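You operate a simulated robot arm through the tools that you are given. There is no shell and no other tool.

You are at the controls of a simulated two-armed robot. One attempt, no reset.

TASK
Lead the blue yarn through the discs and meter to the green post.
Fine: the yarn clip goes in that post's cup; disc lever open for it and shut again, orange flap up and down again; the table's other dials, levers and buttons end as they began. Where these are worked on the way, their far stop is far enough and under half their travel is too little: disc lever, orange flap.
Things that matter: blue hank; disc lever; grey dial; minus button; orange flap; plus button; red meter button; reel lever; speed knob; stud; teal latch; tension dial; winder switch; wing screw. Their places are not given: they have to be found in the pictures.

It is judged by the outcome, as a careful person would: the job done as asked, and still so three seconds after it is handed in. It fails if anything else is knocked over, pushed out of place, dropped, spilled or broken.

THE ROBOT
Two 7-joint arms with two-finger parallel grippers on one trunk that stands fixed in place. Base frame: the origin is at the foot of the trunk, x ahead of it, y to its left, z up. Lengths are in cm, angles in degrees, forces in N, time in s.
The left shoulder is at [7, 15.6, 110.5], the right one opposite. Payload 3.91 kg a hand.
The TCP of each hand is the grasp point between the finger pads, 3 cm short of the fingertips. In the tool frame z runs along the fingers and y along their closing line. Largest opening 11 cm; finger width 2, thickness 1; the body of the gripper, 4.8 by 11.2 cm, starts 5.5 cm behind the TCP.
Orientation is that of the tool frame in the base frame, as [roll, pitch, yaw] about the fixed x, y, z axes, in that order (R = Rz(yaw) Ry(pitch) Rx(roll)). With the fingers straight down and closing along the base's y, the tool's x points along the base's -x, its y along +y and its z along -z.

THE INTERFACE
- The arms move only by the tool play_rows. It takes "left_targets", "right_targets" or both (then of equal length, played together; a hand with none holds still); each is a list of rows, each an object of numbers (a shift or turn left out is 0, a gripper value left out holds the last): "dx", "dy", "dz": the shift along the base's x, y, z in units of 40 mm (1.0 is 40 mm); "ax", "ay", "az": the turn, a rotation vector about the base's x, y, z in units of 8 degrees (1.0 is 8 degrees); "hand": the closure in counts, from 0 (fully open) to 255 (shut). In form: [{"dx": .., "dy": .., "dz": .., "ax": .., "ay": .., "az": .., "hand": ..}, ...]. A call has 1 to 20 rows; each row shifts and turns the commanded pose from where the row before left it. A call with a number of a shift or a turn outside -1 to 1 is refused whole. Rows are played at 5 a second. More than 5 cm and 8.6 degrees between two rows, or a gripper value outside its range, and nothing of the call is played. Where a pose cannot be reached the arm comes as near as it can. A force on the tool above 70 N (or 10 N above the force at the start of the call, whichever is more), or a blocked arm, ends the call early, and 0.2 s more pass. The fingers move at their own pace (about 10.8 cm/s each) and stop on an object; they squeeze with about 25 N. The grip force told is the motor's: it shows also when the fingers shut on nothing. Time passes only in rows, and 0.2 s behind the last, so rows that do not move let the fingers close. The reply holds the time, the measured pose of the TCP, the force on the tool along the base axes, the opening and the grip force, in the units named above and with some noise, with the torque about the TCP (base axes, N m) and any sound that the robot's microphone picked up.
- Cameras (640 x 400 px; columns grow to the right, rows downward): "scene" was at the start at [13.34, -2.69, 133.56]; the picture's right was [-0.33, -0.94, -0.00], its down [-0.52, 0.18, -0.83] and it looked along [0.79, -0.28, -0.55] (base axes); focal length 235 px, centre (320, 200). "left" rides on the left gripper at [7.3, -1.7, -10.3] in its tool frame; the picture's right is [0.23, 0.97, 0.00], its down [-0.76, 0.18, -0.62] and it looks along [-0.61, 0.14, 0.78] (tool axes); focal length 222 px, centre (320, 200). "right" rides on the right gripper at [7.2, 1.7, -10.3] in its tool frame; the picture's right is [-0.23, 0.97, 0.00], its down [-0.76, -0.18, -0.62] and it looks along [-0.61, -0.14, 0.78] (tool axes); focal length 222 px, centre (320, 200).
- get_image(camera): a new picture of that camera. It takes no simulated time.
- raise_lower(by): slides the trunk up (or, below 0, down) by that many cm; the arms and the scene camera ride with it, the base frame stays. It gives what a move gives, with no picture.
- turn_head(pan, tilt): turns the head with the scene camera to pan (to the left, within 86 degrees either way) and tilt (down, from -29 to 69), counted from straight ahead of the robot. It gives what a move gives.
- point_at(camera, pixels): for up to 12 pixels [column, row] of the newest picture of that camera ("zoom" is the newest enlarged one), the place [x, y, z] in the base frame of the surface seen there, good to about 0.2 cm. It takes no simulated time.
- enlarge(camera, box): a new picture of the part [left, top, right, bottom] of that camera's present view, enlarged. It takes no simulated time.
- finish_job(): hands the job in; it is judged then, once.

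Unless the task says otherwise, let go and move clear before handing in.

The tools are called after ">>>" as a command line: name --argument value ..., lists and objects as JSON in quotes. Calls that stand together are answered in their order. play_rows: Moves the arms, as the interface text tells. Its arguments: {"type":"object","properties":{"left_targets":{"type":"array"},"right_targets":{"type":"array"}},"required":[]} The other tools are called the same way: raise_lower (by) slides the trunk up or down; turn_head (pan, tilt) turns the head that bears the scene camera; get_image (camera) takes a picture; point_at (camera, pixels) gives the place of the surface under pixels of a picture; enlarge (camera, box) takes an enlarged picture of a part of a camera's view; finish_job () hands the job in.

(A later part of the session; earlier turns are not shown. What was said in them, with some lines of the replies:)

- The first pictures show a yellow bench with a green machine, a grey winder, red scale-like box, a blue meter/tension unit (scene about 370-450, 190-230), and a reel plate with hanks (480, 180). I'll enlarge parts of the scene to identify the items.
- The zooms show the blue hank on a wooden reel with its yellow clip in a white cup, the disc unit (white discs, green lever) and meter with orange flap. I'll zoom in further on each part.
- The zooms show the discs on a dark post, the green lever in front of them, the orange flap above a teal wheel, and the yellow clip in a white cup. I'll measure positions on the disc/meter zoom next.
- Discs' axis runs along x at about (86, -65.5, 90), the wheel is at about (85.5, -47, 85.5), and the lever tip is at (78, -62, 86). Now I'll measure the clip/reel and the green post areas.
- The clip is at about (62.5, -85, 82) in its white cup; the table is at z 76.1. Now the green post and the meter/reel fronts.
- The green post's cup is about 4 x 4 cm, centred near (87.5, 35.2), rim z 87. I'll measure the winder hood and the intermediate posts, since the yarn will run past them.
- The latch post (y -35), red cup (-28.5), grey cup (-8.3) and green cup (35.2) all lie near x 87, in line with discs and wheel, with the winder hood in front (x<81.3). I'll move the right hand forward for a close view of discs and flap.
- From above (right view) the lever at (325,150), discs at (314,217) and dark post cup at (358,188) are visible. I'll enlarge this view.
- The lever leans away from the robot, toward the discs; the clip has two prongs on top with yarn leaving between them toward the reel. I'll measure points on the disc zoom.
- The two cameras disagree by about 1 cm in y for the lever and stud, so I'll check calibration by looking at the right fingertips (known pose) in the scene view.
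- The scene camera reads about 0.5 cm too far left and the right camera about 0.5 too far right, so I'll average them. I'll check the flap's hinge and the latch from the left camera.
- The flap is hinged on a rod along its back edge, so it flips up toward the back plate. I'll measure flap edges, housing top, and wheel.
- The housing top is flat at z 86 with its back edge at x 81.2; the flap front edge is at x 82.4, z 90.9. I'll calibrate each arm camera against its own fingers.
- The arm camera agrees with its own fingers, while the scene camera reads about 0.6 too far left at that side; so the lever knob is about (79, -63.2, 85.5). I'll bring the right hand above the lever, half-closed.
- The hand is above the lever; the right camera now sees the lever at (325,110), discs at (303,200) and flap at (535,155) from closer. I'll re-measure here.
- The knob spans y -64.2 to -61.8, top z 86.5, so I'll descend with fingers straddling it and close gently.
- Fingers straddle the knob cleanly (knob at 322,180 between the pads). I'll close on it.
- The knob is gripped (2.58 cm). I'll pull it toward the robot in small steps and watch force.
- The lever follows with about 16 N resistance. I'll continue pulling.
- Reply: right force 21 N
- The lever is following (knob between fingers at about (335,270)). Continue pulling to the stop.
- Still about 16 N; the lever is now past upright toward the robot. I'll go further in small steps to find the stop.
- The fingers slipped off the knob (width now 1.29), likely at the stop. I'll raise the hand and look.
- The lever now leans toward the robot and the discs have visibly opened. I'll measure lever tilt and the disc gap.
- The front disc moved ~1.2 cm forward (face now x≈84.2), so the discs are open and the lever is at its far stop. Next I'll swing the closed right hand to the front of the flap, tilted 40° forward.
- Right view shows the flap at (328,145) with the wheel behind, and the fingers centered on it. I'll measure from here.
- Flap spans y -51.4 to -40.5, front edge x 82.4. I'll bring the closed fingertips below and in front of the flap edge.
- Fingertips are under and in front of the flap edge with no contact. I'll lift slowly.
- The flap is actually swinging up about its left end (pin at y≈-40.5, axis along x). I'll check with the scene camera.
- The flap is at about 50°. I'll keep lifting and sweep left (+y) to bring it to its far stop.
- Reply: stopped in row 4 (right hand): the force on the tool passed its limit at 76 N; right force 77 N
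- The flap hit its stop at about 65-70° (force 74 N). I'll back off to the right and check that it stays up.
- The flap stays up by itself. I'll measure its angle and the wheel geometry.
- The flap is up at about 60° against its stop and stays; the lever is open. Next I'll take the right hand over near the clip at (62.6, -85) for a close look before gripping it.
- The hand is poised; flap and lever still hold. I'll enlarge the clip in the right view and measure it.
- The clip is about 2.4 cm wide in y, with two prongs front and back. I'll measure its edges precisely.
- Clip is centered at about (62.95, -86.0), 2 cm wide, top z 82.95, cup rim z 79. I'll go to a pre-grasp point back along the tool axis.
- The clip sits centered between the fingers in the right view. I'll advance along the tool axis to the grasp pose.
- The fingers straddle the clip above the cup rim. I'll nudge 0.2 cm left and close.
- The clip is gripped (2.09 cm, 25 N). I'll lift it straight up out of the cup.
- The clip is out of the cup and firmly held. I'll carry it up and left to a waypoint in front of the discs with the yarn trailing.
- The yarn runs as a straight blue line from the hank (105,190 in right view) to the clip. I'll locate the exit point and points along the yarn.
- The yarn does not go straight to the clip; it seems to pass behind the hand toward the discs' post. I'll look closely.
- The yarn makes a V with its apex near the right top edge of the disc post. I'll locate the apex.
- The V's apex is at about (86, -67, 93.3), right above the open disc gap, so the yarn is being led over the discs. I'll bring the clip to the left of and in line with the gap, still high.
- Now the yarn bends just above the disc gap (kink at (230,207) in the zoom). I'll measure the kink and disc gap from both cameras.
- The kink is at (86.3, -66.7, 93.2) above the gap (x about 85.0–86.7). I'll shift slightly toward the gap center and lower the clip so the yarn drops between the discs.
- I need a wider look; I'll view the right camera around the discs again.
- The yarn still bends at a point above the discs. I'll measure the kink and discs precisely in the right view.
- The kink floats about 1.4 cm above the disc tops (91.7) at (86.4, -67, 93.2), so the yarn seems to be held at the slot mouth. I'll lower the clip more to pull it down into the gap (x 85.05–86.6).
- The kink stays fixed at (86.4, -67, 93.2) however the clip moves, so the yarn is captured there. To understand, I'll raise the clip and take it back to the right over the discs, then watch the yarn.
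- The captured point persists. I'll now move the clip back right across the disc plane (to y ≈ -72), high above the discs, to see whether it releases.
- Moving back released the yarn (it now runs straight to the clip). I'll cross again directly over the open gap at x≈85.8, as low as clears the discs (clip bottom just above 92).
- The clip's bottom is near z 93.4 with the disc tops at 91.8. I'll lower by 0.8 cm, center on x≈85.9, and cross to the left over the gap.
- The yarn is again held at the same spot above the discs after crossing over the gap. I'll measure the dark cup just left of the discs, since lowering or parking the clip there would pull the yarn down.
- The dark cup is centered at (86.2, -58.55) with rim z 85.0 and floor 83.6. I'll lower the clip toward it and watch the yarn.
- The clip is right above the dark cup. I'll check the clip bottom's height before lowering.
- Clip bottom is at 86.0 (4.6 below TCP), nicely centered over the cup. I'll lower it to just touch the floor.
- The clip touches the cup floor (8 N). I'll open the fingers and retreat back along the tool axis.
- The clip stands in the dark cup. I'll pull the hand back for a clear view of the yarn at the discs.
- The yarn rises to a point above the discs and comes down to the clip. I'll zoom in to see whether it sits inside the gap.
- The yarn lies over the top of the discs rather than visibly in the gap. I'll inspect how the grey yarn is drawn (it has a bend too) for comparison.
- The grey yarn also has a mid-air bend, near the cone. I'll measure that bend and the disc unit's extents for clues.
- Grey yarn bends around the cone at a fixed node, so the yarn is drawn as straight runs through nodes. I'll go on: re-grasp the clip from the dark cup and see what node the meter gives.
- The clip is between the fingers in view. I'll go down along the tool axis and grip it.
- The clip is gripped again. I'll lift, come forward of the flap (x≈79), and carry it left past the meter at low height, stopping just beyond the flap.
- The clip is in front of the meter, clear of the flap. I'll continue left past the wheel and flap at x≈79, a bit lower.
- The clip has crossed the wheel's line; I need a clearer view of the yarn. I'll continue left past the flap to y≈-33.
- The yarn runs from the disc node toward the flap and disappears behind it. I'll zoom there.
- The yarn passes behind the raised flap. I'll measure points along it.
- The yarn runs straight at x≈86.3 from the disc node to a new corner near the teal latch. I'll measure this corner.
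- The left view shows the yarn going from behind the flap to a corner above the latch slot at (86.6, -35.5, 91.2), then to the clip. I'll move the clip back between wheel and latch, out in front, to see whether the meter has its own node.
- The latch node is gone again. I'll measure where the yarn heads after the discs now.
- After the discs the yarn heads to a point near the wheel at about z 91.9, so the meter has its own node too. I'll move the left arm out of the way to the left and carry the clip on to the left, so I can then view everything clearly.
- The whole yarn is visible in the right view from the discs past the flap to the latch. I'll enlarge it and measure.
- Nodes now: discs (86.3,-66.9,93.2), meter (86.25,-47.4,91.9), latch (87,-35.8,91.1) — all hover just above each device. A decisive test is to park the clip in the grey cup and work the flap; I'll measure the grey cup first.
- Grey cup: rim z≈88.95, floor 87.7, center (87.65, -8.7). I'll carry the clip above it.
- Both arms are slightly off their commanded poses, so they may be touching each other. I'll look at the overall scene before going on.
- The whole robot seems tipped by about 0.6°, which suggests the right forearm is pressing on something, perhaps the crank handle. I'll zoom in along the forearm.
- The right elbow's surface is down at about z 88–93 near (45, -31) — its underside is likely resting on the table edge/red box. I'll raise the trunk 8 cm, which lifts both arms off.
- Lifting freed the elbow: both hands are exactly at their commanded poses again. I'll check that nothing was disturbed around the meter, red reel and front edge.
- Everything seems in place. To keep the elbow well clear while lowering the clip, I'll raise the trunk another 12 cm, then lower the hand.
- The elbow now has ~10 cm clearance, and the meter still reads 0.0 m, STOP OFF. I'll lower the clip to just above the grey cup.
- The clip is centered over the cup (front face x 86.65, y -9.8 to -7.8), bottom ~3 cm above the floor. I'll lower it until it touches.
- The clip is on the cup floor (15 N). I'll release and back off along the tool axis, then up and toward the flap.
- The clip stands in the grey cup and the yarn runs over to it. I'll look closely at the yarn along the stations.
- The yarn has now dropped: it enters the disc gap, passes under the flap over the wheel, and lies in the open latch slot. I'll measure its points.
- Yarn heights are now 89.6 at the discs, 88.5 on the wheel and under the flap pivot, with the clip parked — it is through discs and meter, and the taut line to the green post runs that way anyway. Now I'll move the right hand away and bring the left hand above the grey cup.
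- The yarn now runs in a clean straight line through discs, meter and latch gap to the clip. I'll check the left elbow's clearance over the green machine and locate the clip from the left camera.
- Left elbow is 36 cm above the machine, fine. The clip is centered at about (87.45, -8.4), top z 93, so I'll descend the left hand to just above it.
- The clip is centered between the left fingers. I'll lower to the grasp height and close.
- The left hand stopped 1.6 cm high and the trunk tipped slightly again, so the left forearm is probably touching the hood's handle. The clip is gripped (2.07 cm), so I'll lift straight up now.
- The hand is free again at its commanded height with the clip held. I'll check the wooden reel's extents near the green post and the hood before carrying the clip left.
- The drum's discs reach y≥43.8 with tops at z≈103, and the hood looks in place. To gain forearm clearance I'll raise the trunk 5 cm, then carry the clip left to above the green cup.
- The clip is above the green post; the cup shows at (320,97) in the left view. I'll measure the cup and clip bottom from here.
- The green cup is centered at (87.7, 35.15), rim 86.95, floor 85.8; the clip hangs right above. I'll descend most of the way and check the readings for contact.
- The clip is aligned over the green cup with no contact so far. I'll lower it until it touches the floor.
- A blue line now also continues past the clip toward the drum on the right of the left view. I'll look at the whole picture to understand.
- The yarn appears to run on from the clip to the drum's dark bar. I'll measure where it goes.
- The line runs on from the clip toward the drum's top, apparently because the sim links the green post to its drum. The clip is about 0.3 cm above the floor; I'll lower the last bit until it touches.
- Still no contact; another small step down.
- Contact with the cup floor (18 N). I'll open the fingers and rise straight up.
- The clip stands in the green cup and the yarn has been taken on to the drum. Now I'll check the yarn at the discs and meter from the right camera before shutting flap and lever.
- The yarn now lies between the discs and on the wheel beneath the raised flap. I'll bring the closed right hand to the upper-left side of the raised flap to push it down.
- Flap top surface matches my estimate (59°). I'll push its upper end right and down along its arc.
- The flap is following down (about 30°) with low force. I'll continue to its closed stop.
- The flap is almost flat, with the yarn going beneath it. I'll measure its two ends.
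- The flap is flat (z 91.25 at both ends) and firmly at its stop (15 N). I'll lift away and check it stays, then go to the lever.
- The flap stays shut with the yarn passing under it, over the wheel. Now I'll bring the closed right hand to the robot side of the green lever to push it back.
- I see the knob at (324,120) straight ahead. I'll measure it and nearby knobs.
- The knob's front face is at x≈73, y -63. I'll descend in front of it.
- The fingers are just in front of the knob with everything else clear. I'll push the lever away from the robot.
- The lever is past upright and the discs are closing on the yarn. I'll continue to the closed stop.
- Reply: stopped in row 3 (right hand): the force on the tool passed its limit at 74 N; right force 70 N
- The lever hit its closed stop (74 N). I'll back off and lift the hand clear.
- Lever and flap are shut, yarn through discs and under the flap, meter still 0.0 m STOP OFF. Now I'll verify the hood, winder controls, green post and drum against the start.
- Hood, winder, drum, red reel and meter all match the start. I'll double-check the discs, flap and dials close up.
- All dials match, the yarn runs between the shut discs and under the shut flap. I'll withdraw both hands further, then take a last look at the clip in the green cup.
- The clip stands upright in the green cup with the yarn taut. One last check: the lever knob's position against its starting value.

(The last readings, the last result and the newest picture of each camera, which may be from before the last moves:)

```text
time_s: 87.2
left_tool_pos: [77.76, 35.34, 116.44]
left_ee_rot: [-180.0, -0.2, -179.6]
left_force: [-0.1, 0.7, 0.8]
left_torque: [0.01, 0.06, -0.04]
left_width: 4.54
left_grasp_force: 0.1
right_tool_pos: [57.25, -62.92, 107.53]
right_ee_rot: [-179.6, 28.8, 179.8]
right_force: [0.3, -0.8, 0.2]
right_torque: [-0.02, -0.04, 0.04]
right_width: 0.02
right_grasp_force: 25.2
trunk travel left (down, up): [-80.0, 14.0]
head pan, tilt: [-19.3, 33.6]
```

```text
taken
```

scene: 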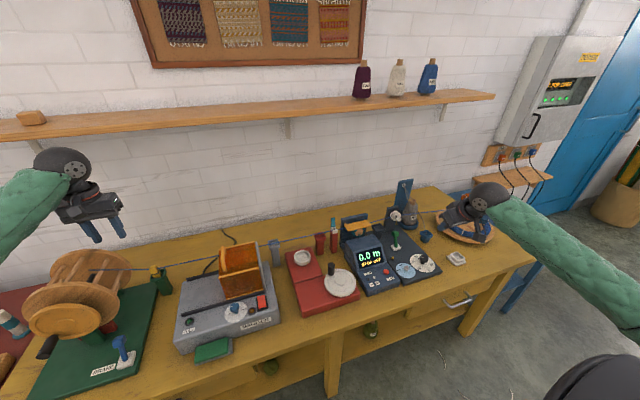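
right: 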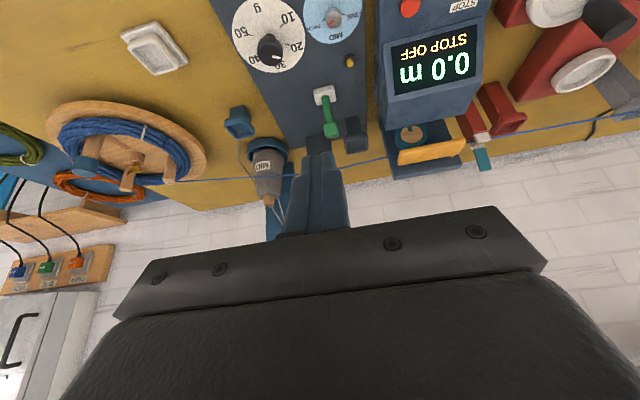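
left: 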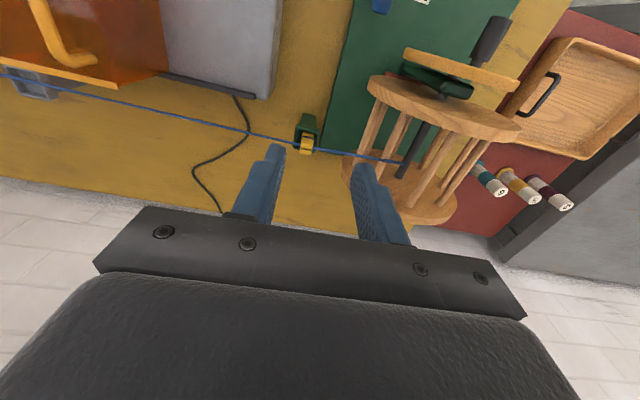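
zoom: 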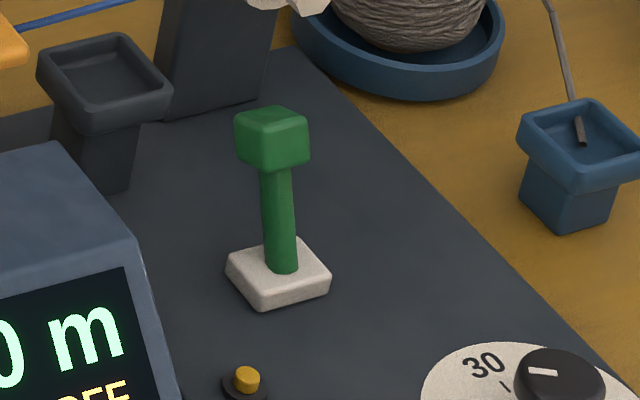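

The lever knob is back at (78.3, -62.4, 85.9), its starting place. The flap is shut over the yarn, the discs are shut on it, and the clip is in the green cup. Both hands are empty and clear, so I'll hand the job in.

>>> finish_job

```text
The job is handed in.
```

The blue yarn now runs from the hank, between the shut discs and under the shut orange flap on the meter. Its clip stands upright in the green post's cup.

- **Lever and flap:** I opened the disc lever and raised the flap to their far stops before threading. Afterwards I pushed both back until they hit their closed stops. The lever knob measures back at its starting place.
- **Other controls:** The dials, buttons, levers and switches look as they did at the start, and the meter still reads 0.0 m, STOP OFF.
- **Extra contact:** The yarn also lies in the open slot of the teal latch post, because the straight line from the meter to the green post passes through it. I did not touch the latch.
- **Beyond the green post:** Once the clip was in the green cup, the yarn was drawn on to the wooden drum without my doing anything.
- **Arm contacts:** The right elbow pressed on the bench once, and the left forearm seems to have pressed on the winder hood's handle once. I lifted away each time and checked those areas; nothing had moved.

On the way I parked the clip briefly in the dark cup and then the grey cup, to get a view and to pass it from the right hand to the left. Both hands were empty and clear when I handed in.
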